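You operate a simulated robot arm through the tools that you are given. There is no shell and no other tool.

You are at the controls of a simulated robot arm. One attempt, no reset.

## Task
Run the rotor rig at the speed on the job card, then stop it and switch the speed box off.
Fine: hold that speed for two seconds; press STOP; the dial ends at 0.

It is judged by the outcome, as a careful person would: the job done as asked, and still so three seconds after it is handed in. It fails if anything else is knocked over, pushed out of place, dropped, spilled or broken.

## Robot
A 7-joint arm with a two-finger parallel gripper, fixed in place. Base frame: the origin is at the foot of the arm, x ahead of it, y to its left, z up. Readings come in mm, rad, newtons and seconds.
Its first joint turns from -2.601 to 2.601 rad. Payload 3.43 kg.
The tool frame sits at the grasp point between the pads (the TCP): z along the fingers, y along the line on which they close. The tips reach 30 mm beyond it. The gripper opens to 94 mm. The fingers are 28 mm wide and 10 mm thick; the gripper's body (50 by 96 mm) begins 55 mm behind the TCP.
Orientation is that of the tool frame in the base frame, as a unit quaternion [x, y, z, w]. With the fingers straight down and closing along the base's y, the tool's x points along the base's -x, its y along +y and its z along -z.

## Interface
- The arm moves only by the tool drive_tool. Its argument "motion" is a list of rows, each an object (a shift or turn left out is 0, a gripper value left out holds the last) with "offset": the shift along the base's x, y, z in units of 40 mm (1.0 is 40 mm), a list of three; "rot": the turn, a rotation vector about the base's x, y, z in units of 5 degrees (1.0 is 5 degrees), a list of three. In form: [{"offset": [tx, ty, tz], "rot": [ax, ay, az]}, ...]. A call has 1 to 20 rows; each row shifts and turns the commanded pose from where the row before left it. "fingers" is the closure, from 0 (fully open) to 1 (shut), set as the call begins (left out, the last holds). A call with a number of a shift or a turn outside -1 to 1 is refused whole. Rows are played at 5 a second. More than 50 mm and 0.15 rad between two rows, or a gripper value outside its range, and nothing of the call is played. Where a pose cannot be reached the arm comes as near as it can. A force on the tool above 90 N (or 10 N above the force at the start of the call, whichever is more), or a blocked arm, ends the call early, and 0.2 s more pass. The fingers move at their own pace (about 45 mm/s each) and stop on an object; they squeeze with about 42 N. The grip force told is the motor's: it shows also when the fingers shut on nothing. Time passes only in rows, and 0.2 s behind the last, so rows that do not move let the fingers close. The reply holds the time, the measured pose of the TCP, the force on the tool along the base axes, the opening and the grip force, in the units named above and with some noise, with the torque about the TCP (base axes, N m) and any sound that the robot's microphone picked up, and new pictures: "views" is both (left out), scene, wrist or none.
- Cameras (640 x 400 px; columns grow to the right, rows downward): "scene" is fixed at [399.5, -500.9, 1482]; the picture's right is [-0.92, -0.40, 0.00], its down [-0.31, 0.71, -0.63] and it looks along [0.25, -0.58, -0.78] (base axes); focal length 285 px, centre (320, 200). "wrist" rides on the gripper at [76, 14, -102] in the tool frame; the picture's right is [-0.18, 0.98, 0.00], its down [-0.75, -0.14, -0.64] and it looks along [-0.63, -0.12, 0.77] (tool axes); focal length 243 px, centre (320, 200). There is no depth. A picture from a camera that has moved, and an enlarged one, comes with that camera's place and axes in the base frame and with its lens.
- enlarge(camera, box): a new picture of the part [left, top, right, bottom] of that camera's present view, enlarged. It takes no simulated time.
- close_job(): hands the job in; it is judged then, once.

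Nothing tells you positions but the pictures and the camera data. Unless the task says otherwise, let go and move clear before handing in.

The tools are called after ">>>" as name(argument=value, ...) on one line, values as JSON. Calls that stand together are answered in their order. drive_tool: Moves the arm, as the interface text tells. Its arguments: {"type":"object","properties":{"motion":{"type":"array","items":{"type":"object","properties":{"offset":{"type":"array","items":{"type":"number"}},"rot":{"type":"array","items":{"type":"number"}}}}},"fingers":{"type":"number"},"views":{"type":"string","enum":["both","scene","wrist","none"]}},"required":["motion"]} The other tools are called the same way: enlarge (camera, box) takes an enlarged picture of a part of a camera's view; close_job () hands the job in.

At the start:

```text
time_s: 0.0
tool_pos: [414.6, -896.0, 1153.7]
ee_rot: [-0.001, 1.0, 0.0, 0.0]
force: [0.4, 0.2, 0.4]
wrist_torque: [0.0, 0.0, 0.01]
width: 94.3
grasp_force: 0.0
```

scene: 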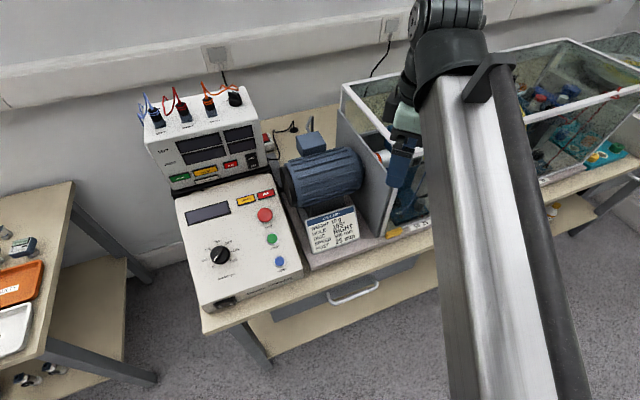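
wrist: 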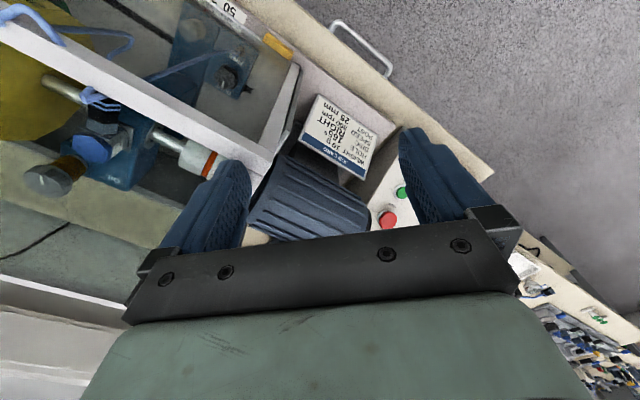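

I see a speed box with a knob, a red, a green and a blue button, a motor, and a card on the bench. I'll enlarge the views to read the labels and the card.

>>> enlarge(camera="scene", box=[160, 170, 320, 320])

>>> enlarge(camera="scene", box=[290, 190, 370, 260])

>>> enlarge(camera="wrist", box=[280, 80, 440, 200])

>>> enlarge(camera="scene", box=[130, 80, 290, 200])

```text
2.67 times, centred on (240, 245) of scene
camera zoom: at [399.5, -500.9, 1482.0], right [-0.92, -0.4, 0.0], down [-0.31, 0.71, -0.63], along [0.25, -0.58, -0.78], focal length 760 px, centre (533, 80)
```

zoom: 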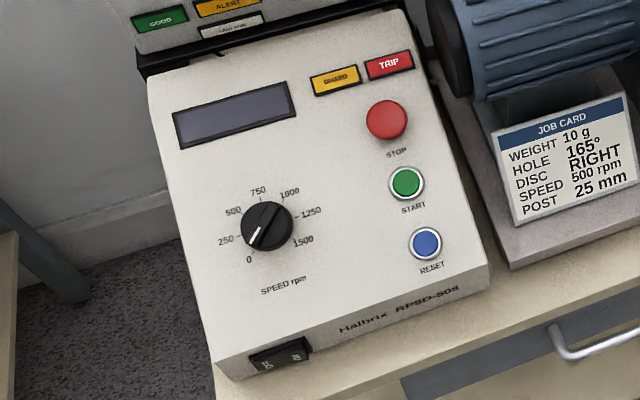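

```text
5.71 times, centred on (330, 225) of scene
camera zoom: at [399.5, -500.9, 1482.0], right [-0.92, -0.4, 0.0], down [-0.31, 0.71, -0.63], along [0.25, -0.58, -0.78], focal length 1629 px, centre (263, 57)
```

zoom: 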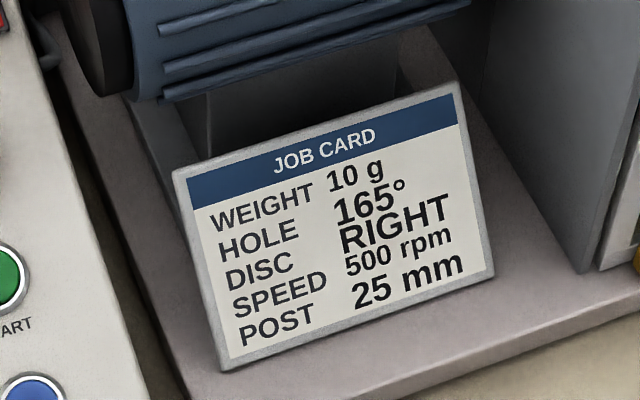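

```text
3.33 times, centred on (360, 140) of wrist
camera zoom: at [338.6, -881.0, 1257.9], right [0.18, 0.98, 0.0], down [0.75, -0.14, 0.64], along [0.63, -0.12, -0.77], focal length 809 px, centre (187, 400)
```

zoom: 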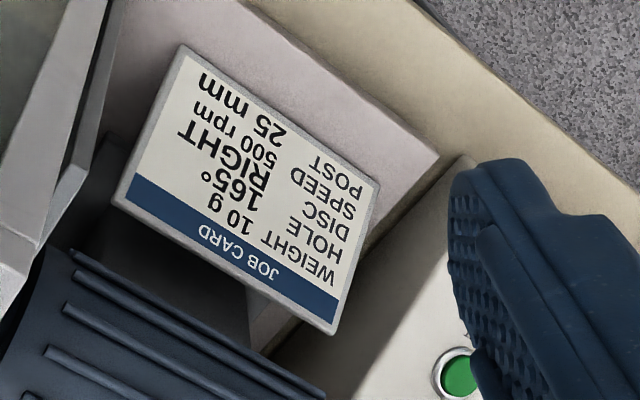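

```text
3.33 times, centred on (210, 140) of scene
camera zoom: at [399.5, -500.9, 1482.0], right [-0.92, -0.4, 0.0], down [-0.31, 0.71, -0.63], along [0.25, -0.58, -0.78], focal length 950 px, centre (687, 400)
```

zoom: 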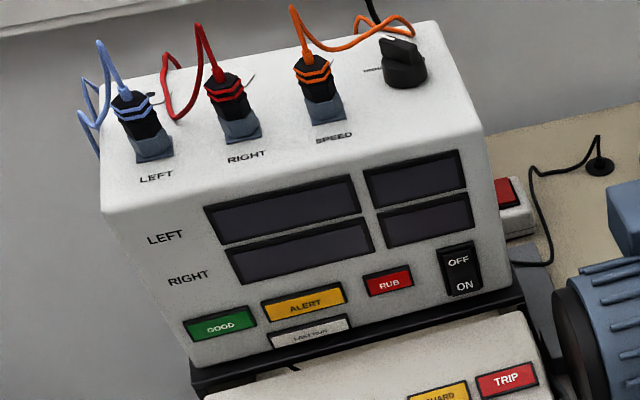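

The card says SPEED 500 rpm. I need to see the rocker on the front of the box, the guard and the rest of the rig.

>>> enlarge(camera="scene", box=[200, 280, 260, 320])

>>> enlarge(camera="scene", box=[260, 90, 440, 250])

>>> enlarge(camera="wrist", box=[0, 0, 300, 300])

>>> enlarge(camera="scene", box=[500, 30, 640, 220])

>>> enlarge(camera="scene", box=[170, 180, 250, 250])

>>> enlarge(camera="scene", box=[190, 230, 250, 280])

```text
10.00 times, centred on (230, 300) of scene
camera zoom: at [399.5, -500.9, 1482.0], right [-0.92, -0.4, 0.0], down [-0.31, 0.71, -0.63], along [0.25, -0.58, -0.78], focal length 2850 px, centre (1220, -800)
```

zoom: 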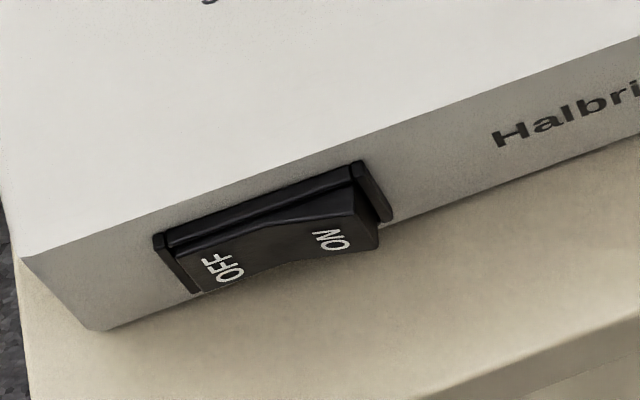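

```text
2.50 times, centred on (350, 170) of scene
camera zoom: at [399.5, -500.9, 1482.0], right [-0.92, -0.4, 0.0], down [-0.31, 0.71, -0.63], along [0.25, -0.58, -0.78], focal length 712 px, centre (245, 275)
```

zoom: 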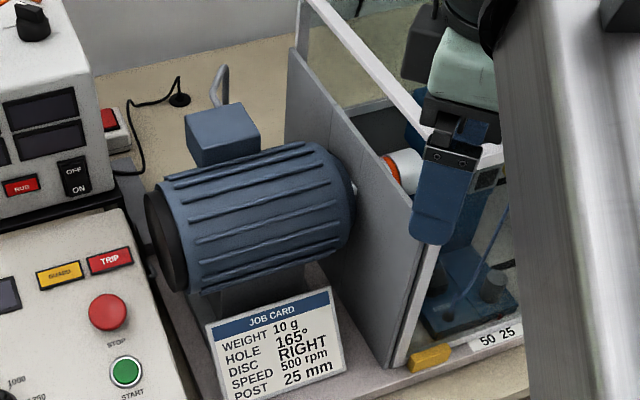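

```text
1.33 times, centred on (150, 150) of wrist
camera zoom: at [338.6, -881.0, 1257.9], right [0.18, 0.98, 0.0], down [0.75, -0.14, 0.64], along [0.63, -0.12, -0.77], focal length 324 px, centre (547, 267)
```

zoom: 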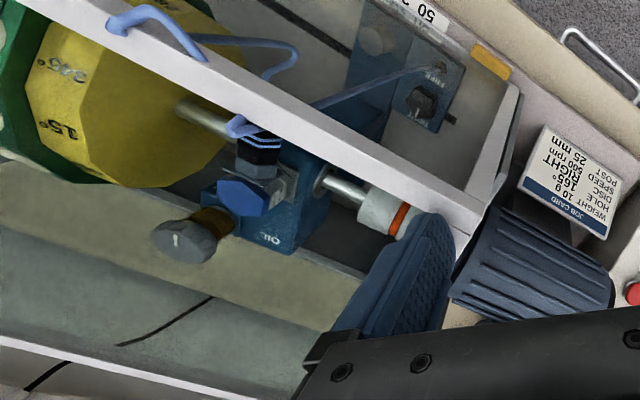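

```text
2.11 times, centred on (570, 125) of scene
camera zoom: at [399.5, -500.9, 1482.0], right [-0.92, -0.4, 0.0], down [-0.31, 0.71, -0.63], along [0.25, -0.58, -0.78], focal length 600 px, centre (-206, 358)
```

zoom: 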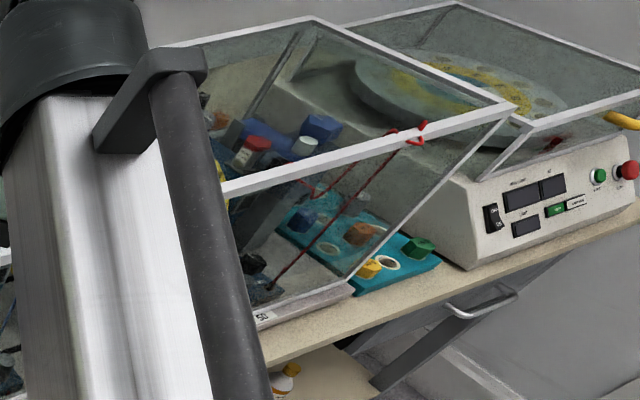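

```text
5.71 times, centred on (210, 215) of scene
camera zoom: at [399.5, -500.9, 1482.0], right [-0.92, -0.4, 0.0], down [-0.31, 0.71, -0.63], along [0.25, -0.58, -0.78], focal length 1629 px, centre (949, 114)
```

zoom: 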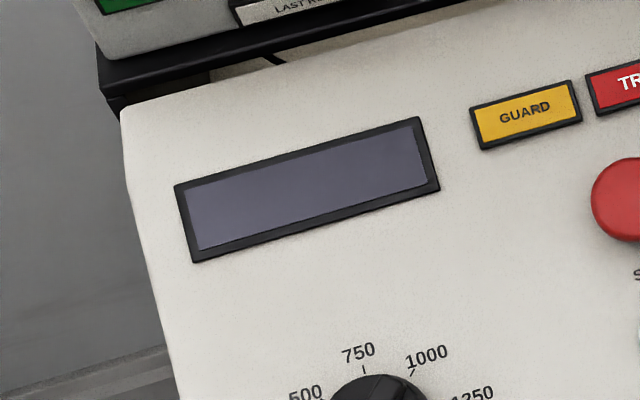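

```text
8.00 times, centred on (220, 255) of scene
camera zoom: at [399.5, -500.9, 1482.0], right [-0.92, -0.4, 0.0], down [-0.31, 0.71, -0.63], along [0.25, -0.58, -0.78], focal length 2280 px, centre (1120, -240)
```

zoom: 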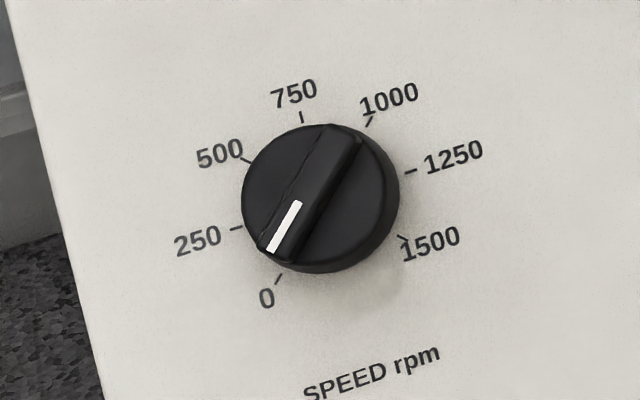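

The card says 500 rpm, the dial sits at 0, and the box's front rocker looks to be on OFF. I place START at about (645,-784,895) and STOP at about (677,-815,931). I'll lift clear of the guard, then swing toward the speed box with the wrist camera facing it.

>>> drive_tool(motion=[{"offset": [0, 0.5, 0.8]}, {"offset": [0.2, 0.7, 0.6]}, {"offset": [0.45, 0.5, -0.1], "rot": [0, 0, -1]}, {"offset": [0.45, 0.5, -0.1], "rot": [0, 0, -1]}, {"offset": [0.45, 0.5, -0.1], "rot": [0, 0, -1]}, {"offset": [0.45, 0.5, -0.1], "rot": [0, 0, -1]}, {"offset": [0.45, 0.5, -0.1], "rot": [0, 0, -1]}, {"offset": [0.45, 0.5, -0.1], "rot": [0, 0, -1]}, {"offset": [0.45, 0.5, -0.1], "rot": [0, 0, -1]}, {"offset": [0.45, 0.5, -0.1], "rot": [0, 0, -1]}, {"offset": [0.45, 0.5, -0.1], "rot": [0, 0, -1]}, {"offset": [0, 0, 0]}], fingers=0)

```text
time_s: 2.6
tool_pos: [584.0, -667.7, 1174.3]
ee_rot: [0.383, 0.924, 0.0, 0.0]
force: [0.0, -0.5, 0.8]
wrist_torque: [0.01, 0.02, 0.01]
width: 93.9
grasp_force: 0.1
camera wrist: at [540.7, -603.0, 1277.7], right [0.83, 0.56, 0.0], down [0.43, -0.63, 0.64], along [0.36, -0.53, -0.77], focal length 243 px, centre (320, 200)
```

scene: 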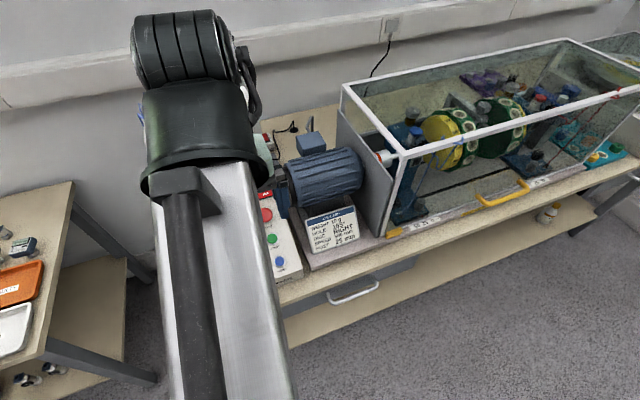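
wrist: 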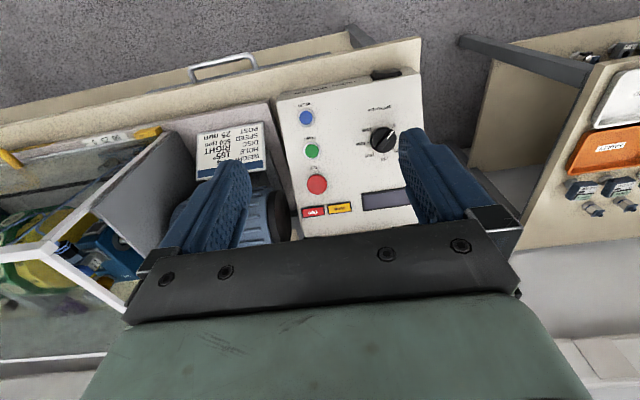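

The wrist camera now sees the panel upside down. I'll enlarge it to pin down the controls.

>>> enlarge(camera="wrist", box=[260, 50, 440, 230])

>>> enlarge(camera="wrist", box=[350, 50, 430, 110])

>>> enlarge(camera="scene", box=[330, 30, 640, 240])

>>> enlarge(camera="wrist", box=[345, 110, 425, 170])

```text
2.22 times, centred on (350, 140) of wrist
camera zoom: at [540.7, -603.0, 1277.7], right [0.83, 0.56, 0.0], down [0.43, -0.63, 0.64], along [0.36, -0.53, -0.77], focal length 539 px, centre (253, 333)
```

zoom: 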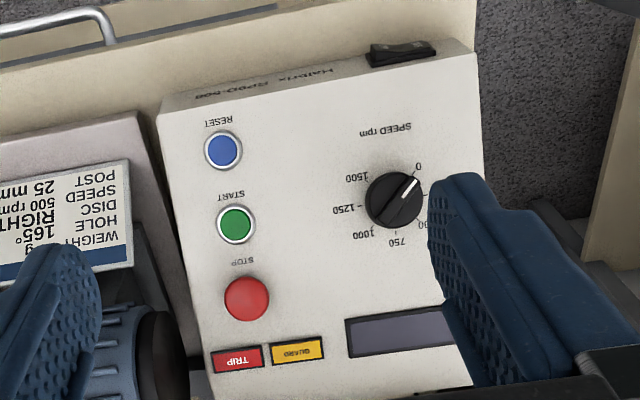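

```text
6.67 times, centred on (390, 80) of wrist
camera zoom: at [540.7, -603.0, 1277.7], right [0.83, 0.56, 0.0], down [0.43, -0.63, 0.64], along [0.36, -0.53, -0.77], focal length 1618 px, centre (-147, 1000)
```

zoom: 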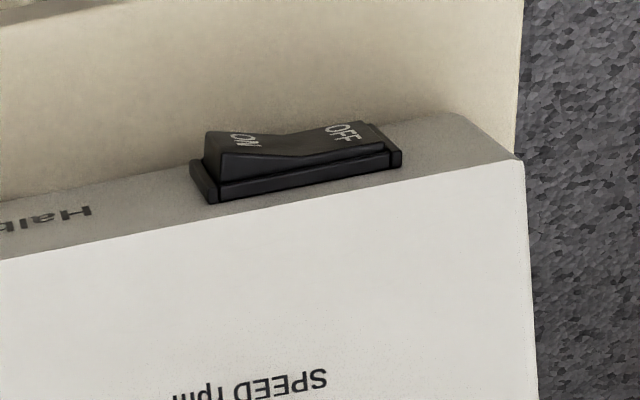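

```text
1.90 times, centred on (485, 135) of scene
camera zoom: at [399.5, -500.9, 1482.0], right [-0.92, -0.4, 0.0], down [-0.31, 0.71, -0.63], along [0.25, -0.58, -0.78], focal length 543 px, centre (6, 324)
```

zoom: 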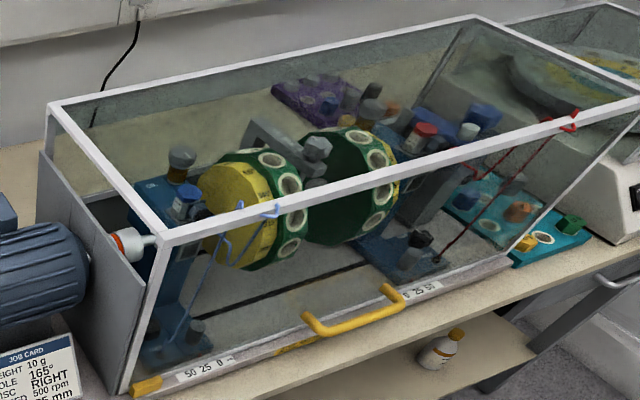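

```text
6.67 times, centred on (385, 140) of wrist
camera zoom: at [540.7, -603.0, 1277.7], right [0.83, 0.56, 0.0], down [0.43, -0.63, 0.64], along [0.36, -0.53, -0.77], focal length 1618 px, centre (-113, 600)
```

zoom: 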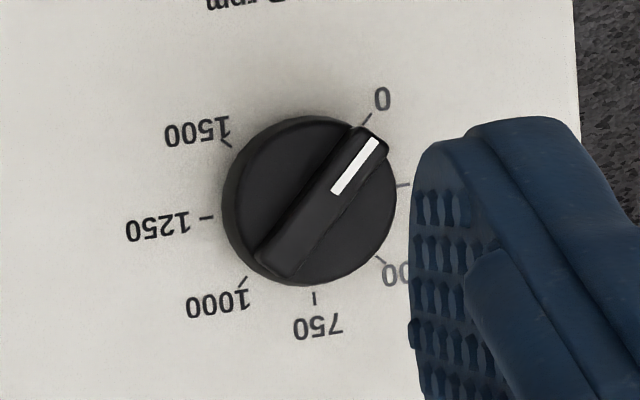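

The rocker's ON end stands proud, so the box is off now. The box sits at 45°, and I take the rocker's ON end to be near (680,-629,817). Next I'll close the fingers and go lower in front of the box for a second view.

>>> drive_tool(motion=[{"offset": [0.209, 0.457, -0.92]}, {"offset": [0.209, 0.457, -0.92]}, {"offset": [0.209, 0.457, -0.92]}, {"offset": [0.209, 0.457, -0.92]}, {"offset": [0.209, 0.457, -0.92]}, {"offset": [0, 0, 0]}], fingers=1)

>>> enlarge(camera="wrist", box=[160, 0, 480, 200])

```text
time_s: 4.0
tool_pos: [626.7, -576.7, 988.9]
ee_rot: [0.383, 0.924, 0.0, 0.0]
force: [-0.4, 0.3, 0.4]
wrist_torque: [0.02, -0.01, -0.01]
width: 0.0
grasp_force: 25.9
camera wrist: at [583.1, -511.2, 1093.5], right [0.83, 0.56, 0.0], down [0.43, -0.63, 0.64], along [0.36, -0.53, -0.77], focal length 243 px, centre (320, 200)
```

scene: 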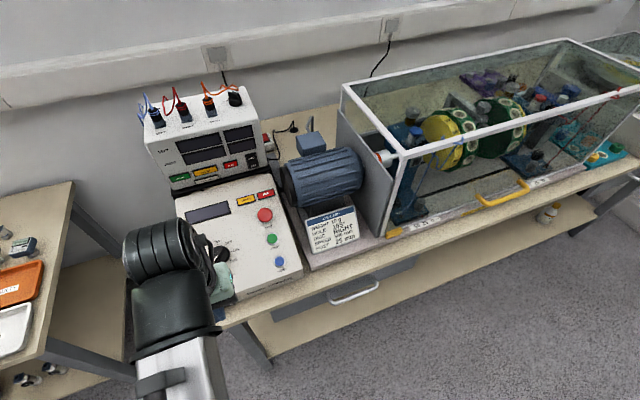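
wrist: 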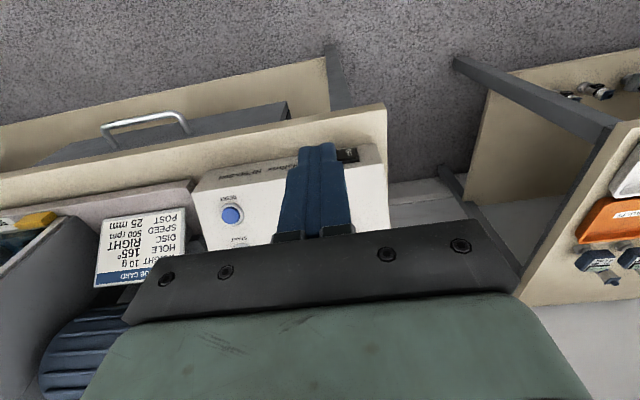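

```text
2.00 times, centred on (320, 100) of wrist
camera zoom: at [583.1, -511.2, 1093.5], right [0.83, 0.56, 0.0], down [0.43, -0.63, 0.64], along [0.36, -0.53, -0.77], focal length 485 px, centre (320, 400)
```

zoom: 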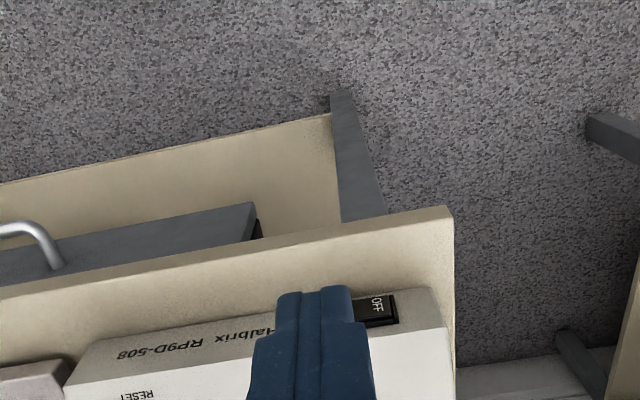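

The second view puts the rocker's OFF label at about (a 925, b 60, z 828) in the box's own axes, with the bench top near z 772. I'll tilt the fingers 30° forward and bring the closed tips to just short of the ON end.

>>> drive_tool(motion=[{"offset": [0.058, -0.101, -0.583], "rot": [-0.7071, -0.7071, 0]}, {"offset": [0.058, -0.101, -0.583], "rot": [-0.7071, -0.7071, 0]}, {"offset": [0.058, -0.101, -0.583], "rot": [-0.7071, -0.7071, 0]}, {"offset": [0.058, -0.101, -0.583], "rot": [-0.7071, -0.7071, 0]}, {"offset": [0.058, -0.101, -0.583], "rot": [-0.7071, -0.7071, 0]}, {"offset": [0.058, -0.101, -0.583], "rot": [-0.7071, -0.7071, 0]}, {"offset": [0, 0, 0]}], fingers=1)

>>> enlarge(camera="wrist", box=[220, 60, 420, 260])

>>> enlarge(camera="scene", box=[170, 180, 310, 320])

```text
time_s: 5.6
tool_pos: [639.3, -599.7, 851.1]
ee_rot: [0.369, 0.892, -0.099, 0.24]
force: [0.3, -0.6, 0.8]
wrist_torque: [-0.01, -0.02, 0.0]
width: 0.1
grasp_force: 33.1
camera wrist: at [566.7, -506.2, 901.7], right [0.81, 0.58, 0.09], down [0.13, -0.33, 0.93], along [0.57, -0.74, -0.35], focal length 243 px, centre (320, 200)
```

scene: 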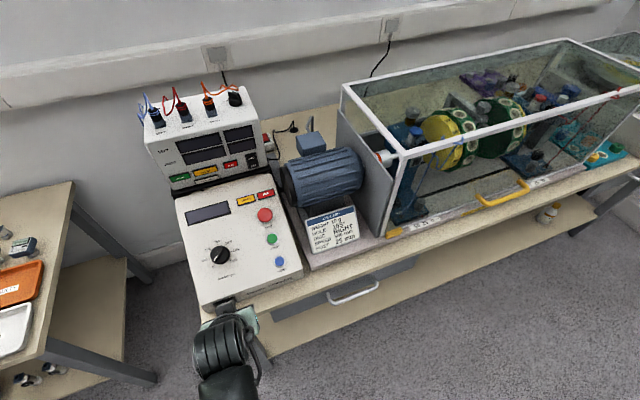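
wrist: 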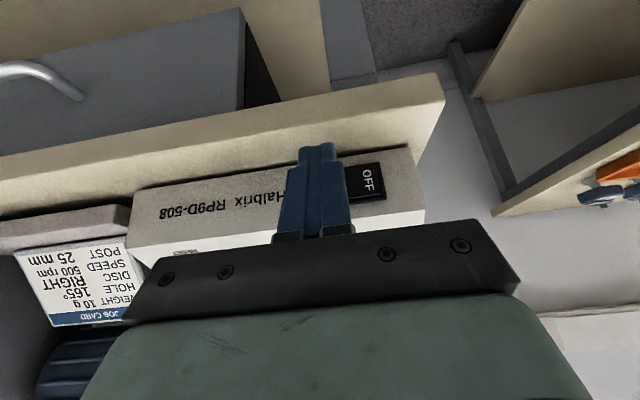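

```text
2.00 times, centred on (320, 160) of wrist
camera zoom: at [566.7, -506.2, 901.7], right [0.81, 0.58, 0.09], down [0.13, -0.33, 0.93], along [0.57, -0.74, -0.35], focal length 485 px, centre (320, 280)
```

zoom: 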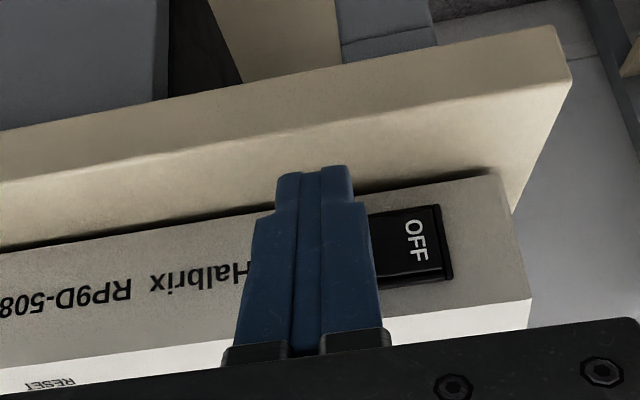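

```text
2.86 times, centred on (240, 250) of scene
camera zoom: at [399.5, -500.9, 1482.0], right [-0.92, -0.4, 0.0], down [-0.31, 0.71, -0.63], along [0.25, -0.58, -0.78], focal length 814 px, centre (549, 57)
```

zoom: 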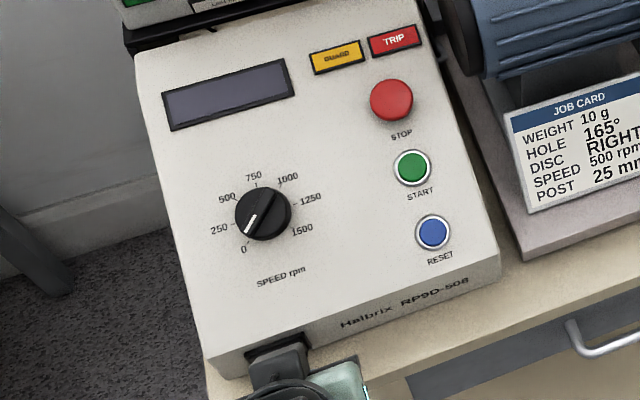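

The wrist view now shows the front face squarely. The rocker spans z 815–846, and the fingertip corner is about 20 mm short of the ON half. I'll creep forward.

>>> drive_tool(motion=[{"offset": [0.0884, -0.0884, 0]}, {"offset": [0.0884, -0.0884, 0]}, {"offset": [0.0884, -0.0884, 0]}, {"offset": [0, 0, 0]}], views="wrist")

>>> enlarge(camera="wrist", box=[240, 80, 440, 240])

```text
time_s: 6.6
tool_pos: [650.9, -612.1, 851.9]
ee_rot: [0.369, 0.893, -0.099, 0.24]
force: [-1.8, 0.4, -0.6]
wrist_torque: [0.05, 0.05, 0.0]
width: 0.0
grasp_force: 33.2
camera wrist: at [577.7, -517.5, 902.7], right [0.81, 0.58, 0.09], down [0.13, -0.33, 0.93], along [0.57, -0.74, -0.35], focal length 243 px, centre (320, 200)
```

wrist: 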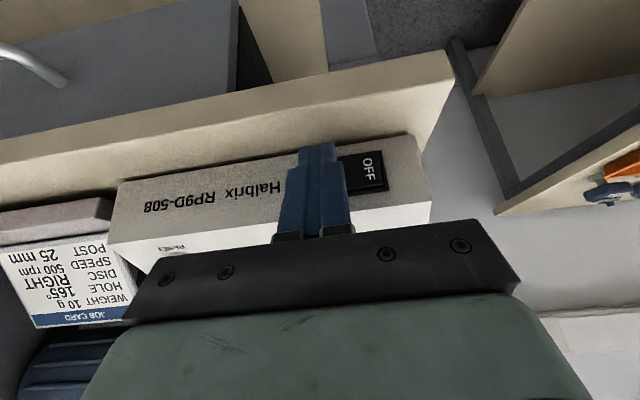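

```text
2.50 times, centred on (340, 160) of wrist
camera zoom: at [577.7, -517.5, 902.7], right [0.81, 0.58, 0.09], down [0.13, -0.33, 0.93], along [0.57, -0.74, -0.35], focal length 606 px, centre (270, 300)
```

zoom: 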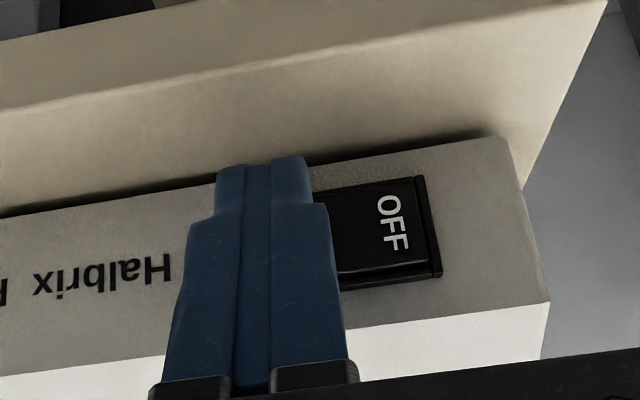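

There is a first light contact of about 1.6 N. I'll press on in 2 mm steps.

>>> drive_tool(motion=[{"offset": [0.0354, -0.0354, 0]}, {"offset": [0.0354, -0.0354, 0]}, {"offset": [0, 0, 0]}], views="both")

>>> enlarge(camera="wrist", box=[240, 80, 440, 240])

>>> enlarge(camera="scene", box=[170, 180, 310, 320])

```text
time_s: 7.4
tool_pos: [651.9, -614.8, 850.3]
ee_rot: [0.37, 0.892, -0.099, 0.239]
force: [-2.2, 3.0, 0.6]
wrist_torque: [0.07, 0.02, 0.05]
width: 0.0
grasp_force: 33.2
camera wrist: at [580.0, -520.4, 902.6], right [0.81, 0.58, 0.09], down [0.13, -0.33, 0.93], along [0.57, -0.74, -0.35], focal length 243 px, centre (320, 200)
```

scene: 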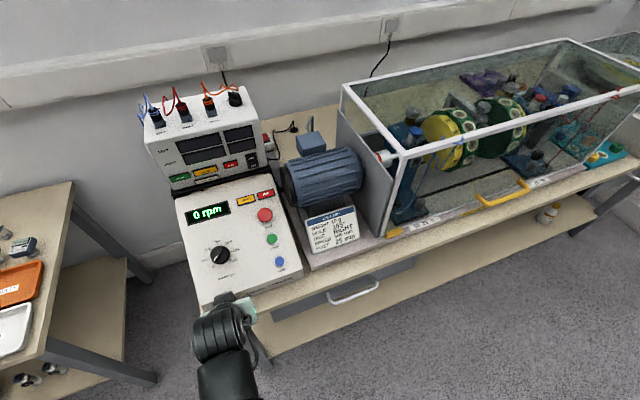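
wrist: 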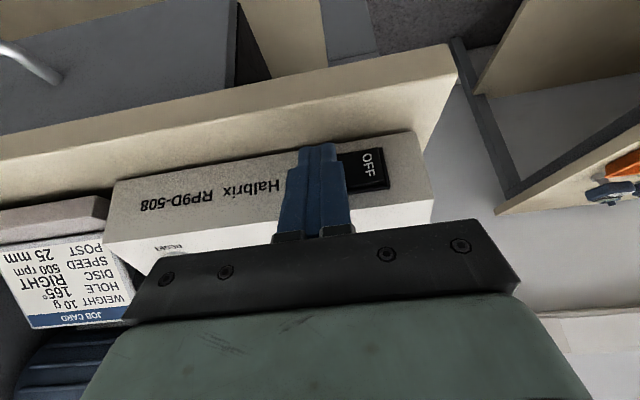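

```text
2.50 times, centred on (340, 160) of wrist
camera zoom: at [580.0, -520.4, 902.6], right [0.81, 0.58, 0.09], down [0.13, -0.33, 0.93], along [0.57, -0.74, -0.35], focal length 606 px, centre (270, 300)
```

zoom: 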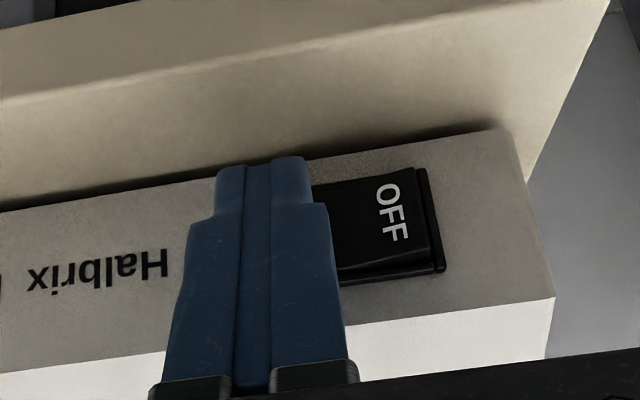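

```text
2.86 times, centred on (240, 250) of scene
camera zoom: at [399.5, -500.9, 1482.0], right [-0.92, -0.4, 0.0], down [-0.31, 0.71, -0.63], along [0.25, -0.58, -0.78], focal length 814 px, centre (549, 57)
```

zoom: 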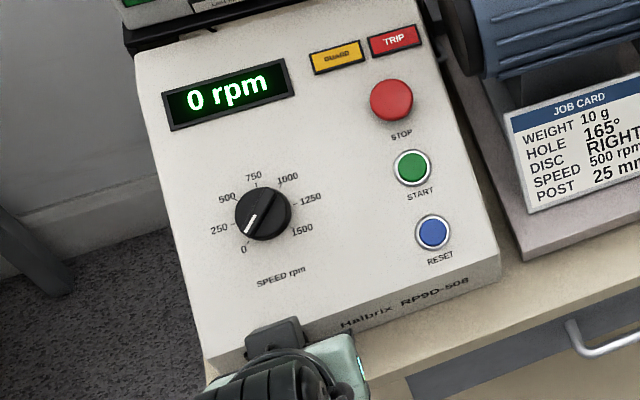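

The display lit up with "0 rpm" and the OFF end is now raised, so the rocker has moved over. I'll back away and check that it stays on.

>>> drive_tool(motion=[{"offset": [-0.2, 0.2, 0]}, {"offset": [-0.35, 0.35, 0.2]}, {"offset": [-0.35, 0.35, 0.5]}, {"offset": [0, 0, 0]}], views="both")

>>> enlarge(camera="wrist", box=[200, 60, 440, 240])

>>> enlarge(camera="scene", box=[170, 180, 310, 320])

```text
time_s: 8.4
tool_pos: [618.2, -579.0, 878.7]
ee_rot: [0.369, 0.893, -0.099, 0.239]
force: [0.0, 0.9, -0.1]
wrist_torque: [0.0, -0.02, 0.0]
width: 0.0
grasp_force: 32.8
camera wrist: at [544.4, -484.7, 930.1], right [0.81, 0.58, 0.09], down [0.13, -0.33, 0.93], along [0.57, -0.74, -0.35], focal length 243 px, centre (320, 200)
```

scene: 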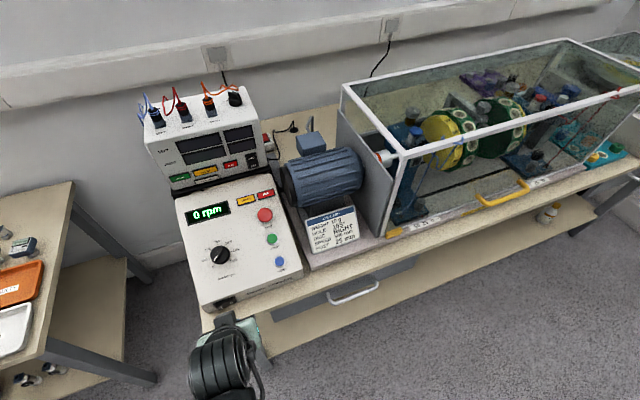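
wrist: 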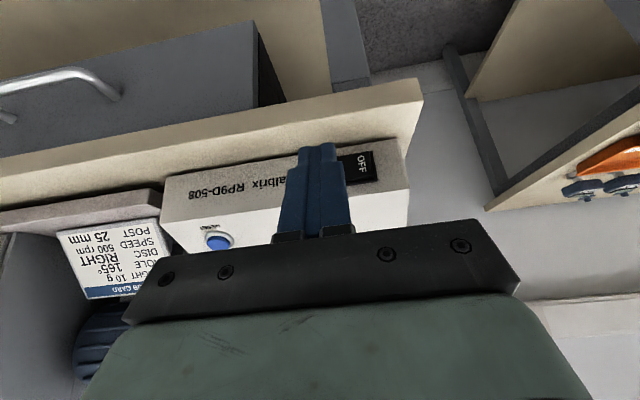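

```text
2.22 times, centred on (320, 150) of wrist
camera zoom: at [544.4, -484.7, 930.1], right [0.81, 0.58, 0.09], down [0.13, -0.33, 0.93], along [0.57, -0.74, -0.35], focal length 539 px, centre (320, 311)
```

zoom: 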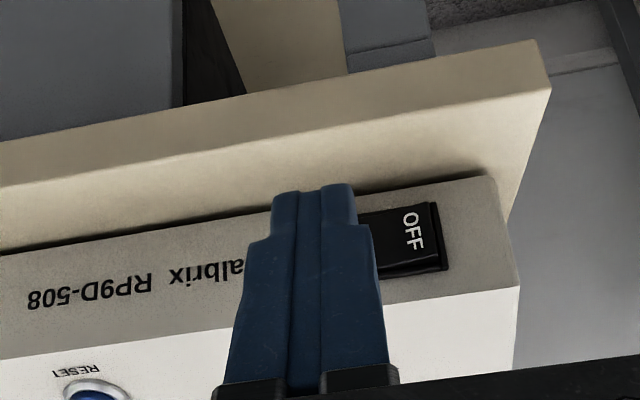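

```text
2.86 times, centred on (240, 250) of scene
camera zoom: at [399.5, -500.9, 1482.0], right [-0.92, -0.4, 0.0], down [-0.31, 0.71, -0.63], along [0.25, -0.58, -0.78], focal length 814 px, centre (549, 57)
```

zoom: 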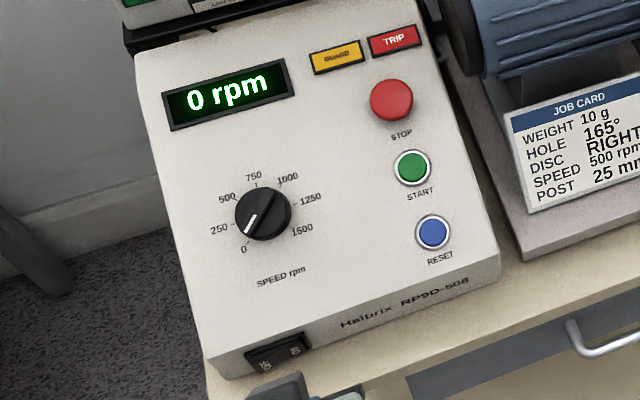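

The speed box is on at 0 rpm with no lamps lit. Next I'll lift and move over START, keeping the 30° tilt, to look at it up close before pressing.

>>> drive_tool(motion=[{"offset": [0, 0, 0.8]}, {"offset": [0, 0, 0.8]}, {"offset": [0, 0, 0.72]}, {"offset": [0, -0.87, 0]}, {"offset": [0, -0.87, 0]}, {"offset": [0, -0.87, 0]}, {"offset": [0, -0.87, 0]}, {"offset": [0, -0.87, 0]}, {"offset": [0, 0, 0]}], views="both")

>>> enlarge(camera="wrist", box=[200, 80, 440, 240])

>>> enlarge(camera="scene", box=[170, 180, 310, 320])

```text
time_s: 10.4
tool_pos: [620.7, -751.1, 970.9]
ee_rot: [0.37, 0.892, -0.099, 0.24]
force: [0.8, -0.4, 0.7]
wrist_torque: [0.0, 0.0, 0.02]
width: 0.0
grasp_force: 32.6
camera wrist: at [546.2, -657.4, 1022.3], right [0.81, 0.58, 0.09], down [0.13, -0.33, 0.93], along [0.57, -0.74, -0.35], focal length 243 px, centre (320, 200)
```

scene: 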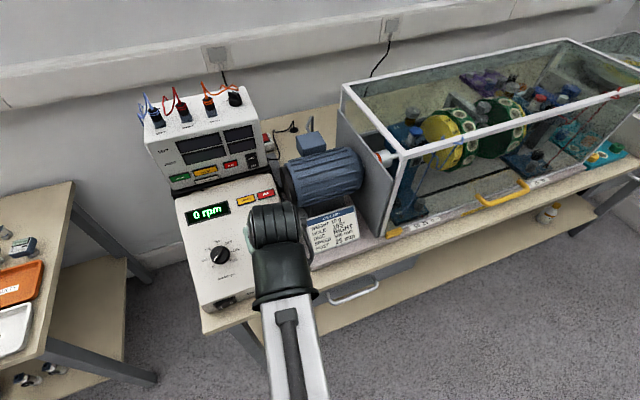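
wrist: 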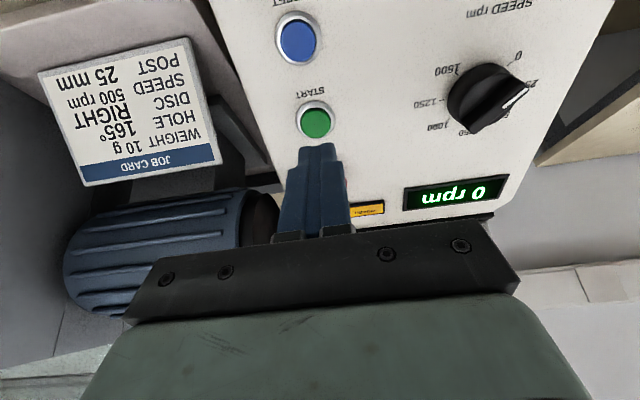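

```text
2.50 times, centred on (320, 160) of wrist
camera zoom: at [546.2, -657.4, 1022.3], right [0.81, 0.58, 0.09], down [0.13, -0.33, 0.93], along [0.57, -0.74, -0.35], focal length 606 px, centre (320, 300)
```

zoom: 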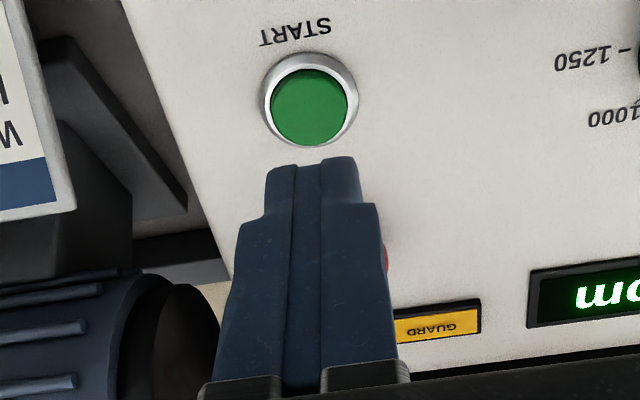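

```text
2.86 times, centred on (240, 250) of scene
camera zoom: at [399.5, -500.9, 1482.0], right [-0.92, -0.4, 0.0], down [-0.31, 0.71, -0.63], along [0.25, -0.58, -0.78], focal length 814 px, centre (549, 57)
```

zoom: 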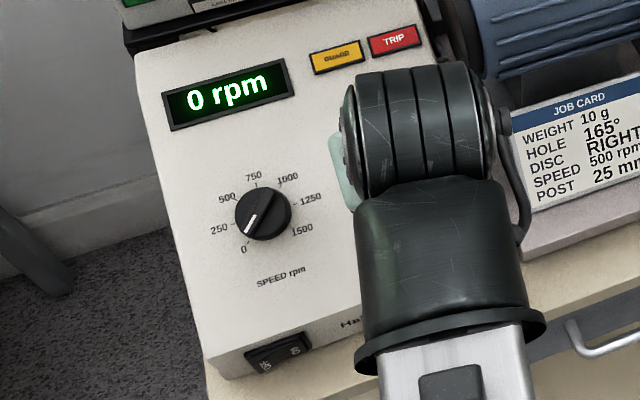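

START triangulates cleanly to (a 1009.9, b -95.5, z 897), straight along the tool axis. I'll descend to about 10 mm short of it and then step in.

>>> drive_tool(motion=[{"offset": [0.152, -0.21, -0.488]}, {"offset": [0.152, -0.21, -0.488]}, {"offset": [0, 0, 0]}], views="wrist")

>>> enlarge(camera="wrist", box=[240, 80, 400, 220])

```text
time_s: 11.2
tool_pos: [631.6, -766.0, 931.9]
ee_rot: [0.369, 0.892, -0.099, 0.239]
force: [-0.5, 0.0, -1.0]
wrist_torque: [0.0, -0.01, -0.02]
width: 0.0
grasp_force: 32.9
camera wrist: at [559.4, -672.8, 984.0], right [0.81, 0.58, 0.09], down [0.13, -0.33, 0.93], along [0.57, -0.74, -0.35], focal length 243 px, centre (320, 200)
```

wrist: 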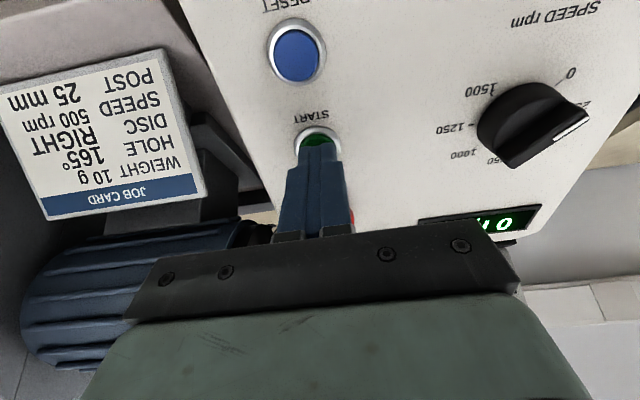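

```text
2.86 times, centred on (320, 150) of wrist
camera zoom: at [559.4, -672.8, 984.0], right [0.81, 0.58, 0.09], down [0.13, -0.33, 0.93], along [0.57, -0.74, -0.35], focal length 693 px, centre (320, 343)
```

zoom: 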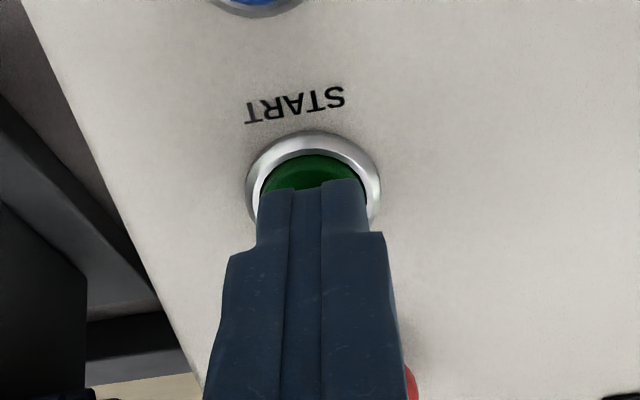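

The tips are lined up just above the green button. I'll step in along the tool axis and watch the force.

>>> drive_tool(motion=[{"offset": [0.0221, -0.0221, -0.0541]}, {"offset": [0.0221, -0.0221, -0.0541]}, {"offset": [0.0221, -0.0221, -0.0541]}, {"offset": [0, 0, 0]}], views="both")

>>> enlarge(camera="wrist", box=[240, 80, 400, 220])

>>> enlarge(camera="scene", box=[170, 180, 310, 320])

```text
time_s: 12.2
tool_pos: [633.7, -771.6, 927.3]
ee_rot: [0.37, 0.892, -0.099, 0.239]
force: [0.1, 1.2, 1.7]
wrist_torque: [0.04, 0.02, -0.01]
width: 0.0
grasp_force: 32.6
heard: click
camera wrist: at [560.3, -676.5, 977.8], right [0.81, 0.58, 0.09], down [0.13, -0.33, 0.93], along [0.57, -0.74, -0.35], focal length 243 px, centre (320, 200)
```

scene: 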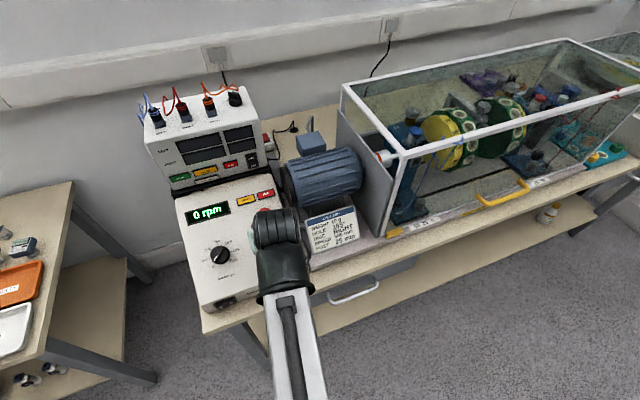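
wrist: 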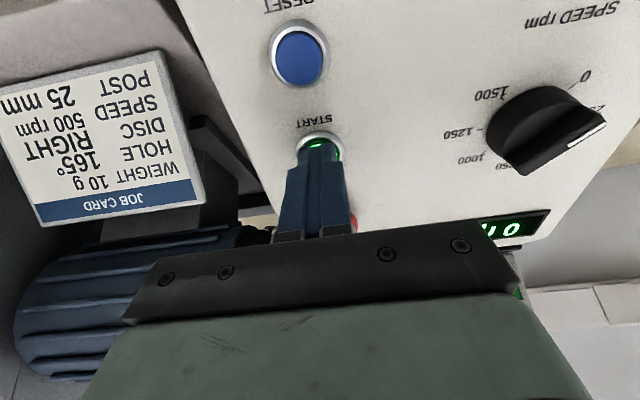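

```text
2.86 times, centred on (320, 150) of wrist
camera zoom: at [560.3, -676.5, 977.8], right [0.81, 0.58, 0.09], down [0.13, -0.33, 0.93], along [0.57, -0.74, -0.35], focal length 693 px, centre (320, 343)
```

zoom: 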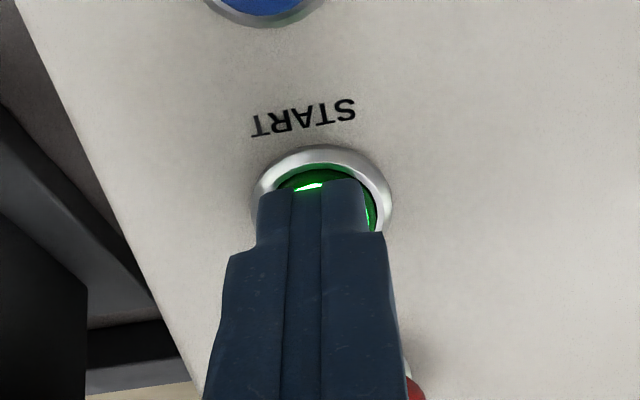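

```text
2.86 times, centred on (240, 250) of scene
camera zoom: at [399.5, -500.9, 1482.0], right [-0.92, -0.4, 0.0], down [-0.31, 0.71, -0.63], along [0.25, -0.58, -0.78], focal length 814 px, centre (549, 57)
```

zoom: 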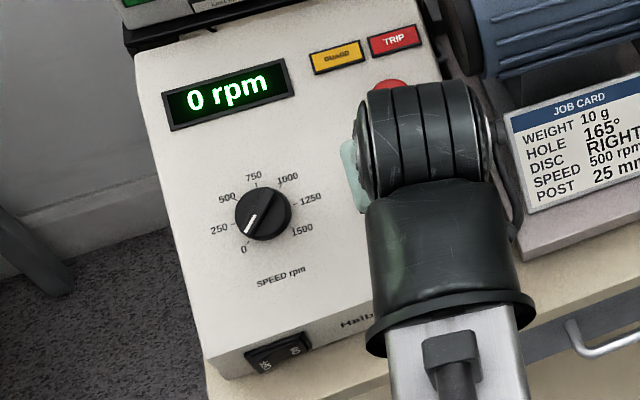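

A click sounded and START is lit, so the drive is enabled at 0 rpm. I'll retract along the tool axis, then go and hover over the dial with open fingers, squared to the panel's slope of about 25°.

>>> drive_tool(motion=[{"offset": [-0.22, 0.22, 0.54]}, {"offset": [-0.22, 0.22, 0.54]}, {"offset": [0, 0, 0]}], views="none")

>>> drive_tool(motion=[{"offset": [0.752, 0.733, 0.09], "rot": [0.7071, 0.7071, 0]}, {"offset": [0.752, 0.733, 0.09]}, {"offset": [0.752, 0.733, 0.09]}, {"offset": [0, 0, 0]}, {"offset": [0, 0, 0]}], fingers=0, views="both")

>>> enlarge(camera="wrist", box=[220, 40, 460, 240])

>>> enlarge(camera="scene", box=[170, 180, 310, 320])

```text
time_s: 13.0
tool_pos: [615.3, -754.8, 969.2]
ee_rot: [0.369, 0.893, -0.098, 0.24]
force: [0.1, 0.0, -0.6]
wrist_torque: [-0.03, 0.03, -0.02]
width: 0.2
grasp_force: 33.3
```

```text
time_s: 14.2
tool_pos: [705.5, -668.7, 981.9]
ee_rot: [0.373, 0.902, -0.083, 0.2]
force: [0.1, 0.7, -0.2]
wrist_torque: [-0.01, -0.01, 0.03]
width: 94.1
grasp_force: 0.1
camera wrist: at [637.0, -578.0, 1042.8], right [0.81, 0.58, 0.08], down [0.19, -0.39, 0.9], along [0.55, -0.72, -0.43], focal length 243 px, centre (320, 200)
```

scene: 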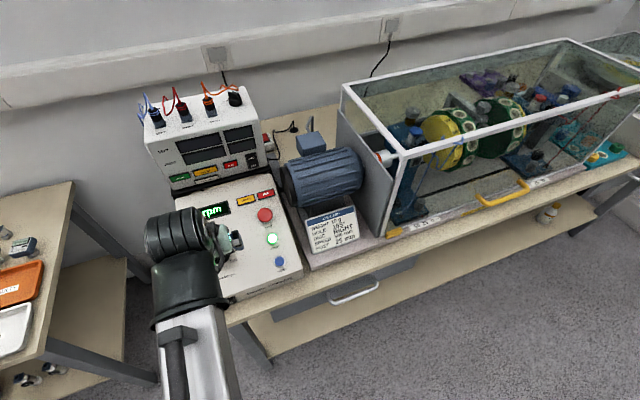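
wrist: 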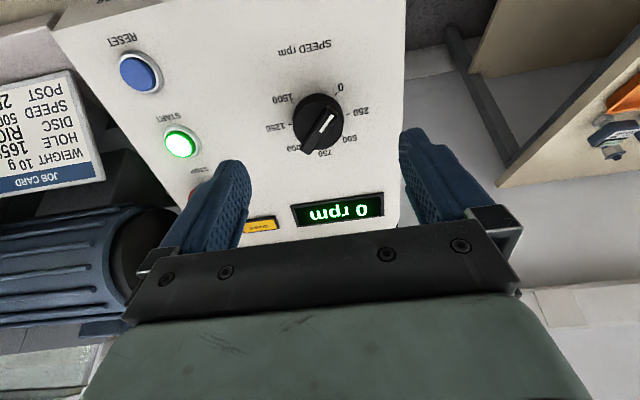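

```text
2.00 times, centred on (340, 140) of wrist
camera zoom: at [637.0, -578.0, 1042.8], right [0.81, 0.58, 0.08], down [0.19, -0.39, 0.9], along [0.55, -0.72, -0.43], focal length 485 px, centre (280, 320)
```

zoom: 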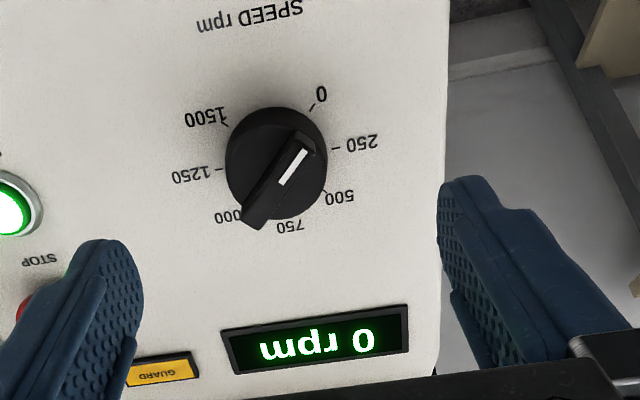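

```text
2.86 times, centred on (240, 250) of scene
camera zoom: at [399.5, -500.9, 1482.0], right [-0.92, -0.4, 0.0], down [-0.31, 0.71, -0.63], along [0.25, -0.58, -0.78], focal length 814 px, centre (549, 57)
```

zoom: 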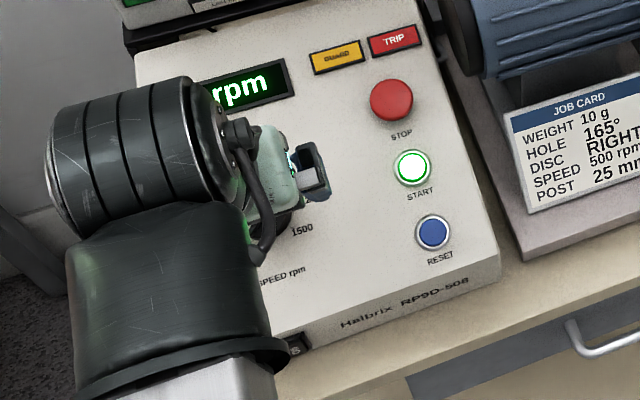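

START is lit and the panel slope checks out at about 25°. The knob's base centre is near (a 1012, b 26, z 896), right on the tool axis. The 0→500 turn is 90° clockwise, so I'll pre-rotate the open gripper 45° counter-clockwise at hover, which leaves the wrist symmetric for the turn.

>>> drive_tool(motion=[{"rot": [-0.2988, 0.2988, 0.9063]}, {"rot": [-0.2988, 0.2988, 0.9063]}, {"rot": [-0.2988, 0.2988, 0.9063]}, {"rot": [-0.2988, 0.2988, 0.9063]}, {"rot": [-0.2988, 0.2988, 0.9063]}, {"rot": [-0.2988, 0.2988, 0.9063]}, {"rot": [-0.2988, 0.2988, 0.9063]}, {"rot": [-0.2988, 0.2988, 0.9063]}, {"rot": [-0.2988, 0.2988, 0.9063]}, {"offset": [0, 0, 0]}], fingers=0, views="both")

>>> enlarge(camera="wrist", box=[180, 40, 500, 240])

>>> enlarge(camera="scene", box=[170, 180, 310, 320])

```text
time_s: 16.4
tool_pos: [707.0, -667.4, 979.9]
ee_rot: [-0.001, 0.976, -0.152, 0.153]
force: [-0.5, -0.5, 0.0]
wrist_torque: [0.03, 0.0, 0.03]
width: 93.9
grasp_force: 0.1
camera wrist: at [602.7, -624.3, 1047.0], right [0.22, 0.95, -0.24], down [0.52, 0.09, 0.85], along [0.83, -0.31, -0.47], focal length 243 px, centre (320, 200)
```

scene: 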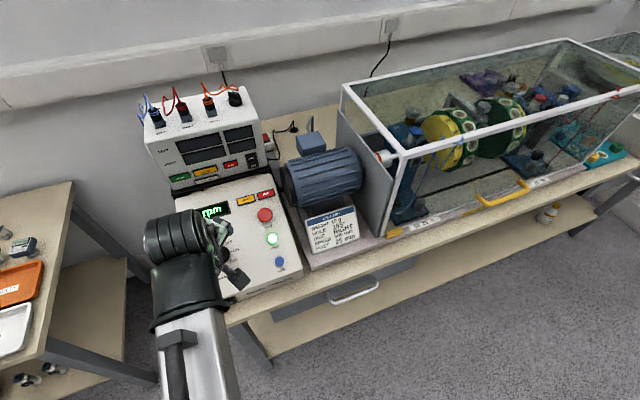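
wrist: 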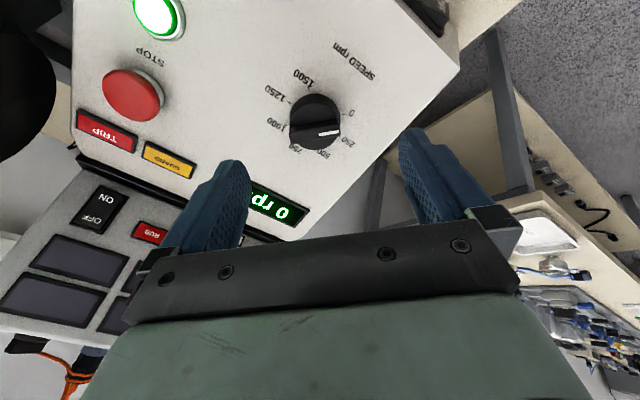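

```text
2.00 times, centred on (340, 140) of wrist
camera zoom: at [602.7, -624.3, 1047.0], right [0.22, 0.95, -0.24], down [0.52, 0.09, 0.85], along [0.83, -0.31, -0.47], focal length 485 px, centre (280, 320)
```

zoom: 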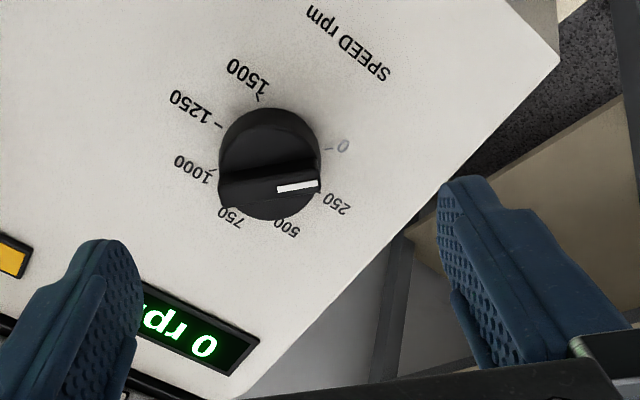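

```text
2.86 times, centred on (240, 250) of scene
camera zoom: at [399.5, -500.9, 1482.0], right [-0.92, -0.4, 0.0], down [-0.31, 0.71, -0.63], along [0.25, -0.58, -0.78], focal length 814 px, centre (549, 57)
```

zoom: 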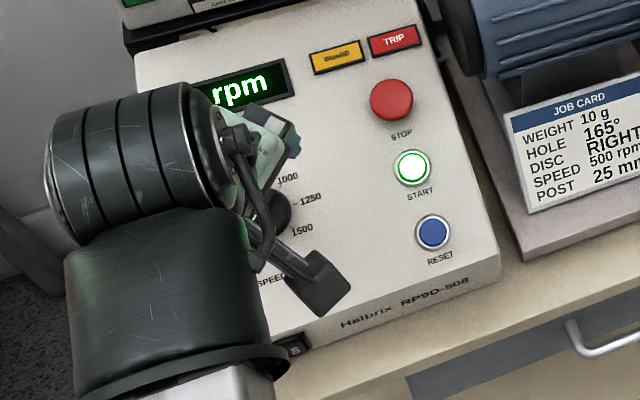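

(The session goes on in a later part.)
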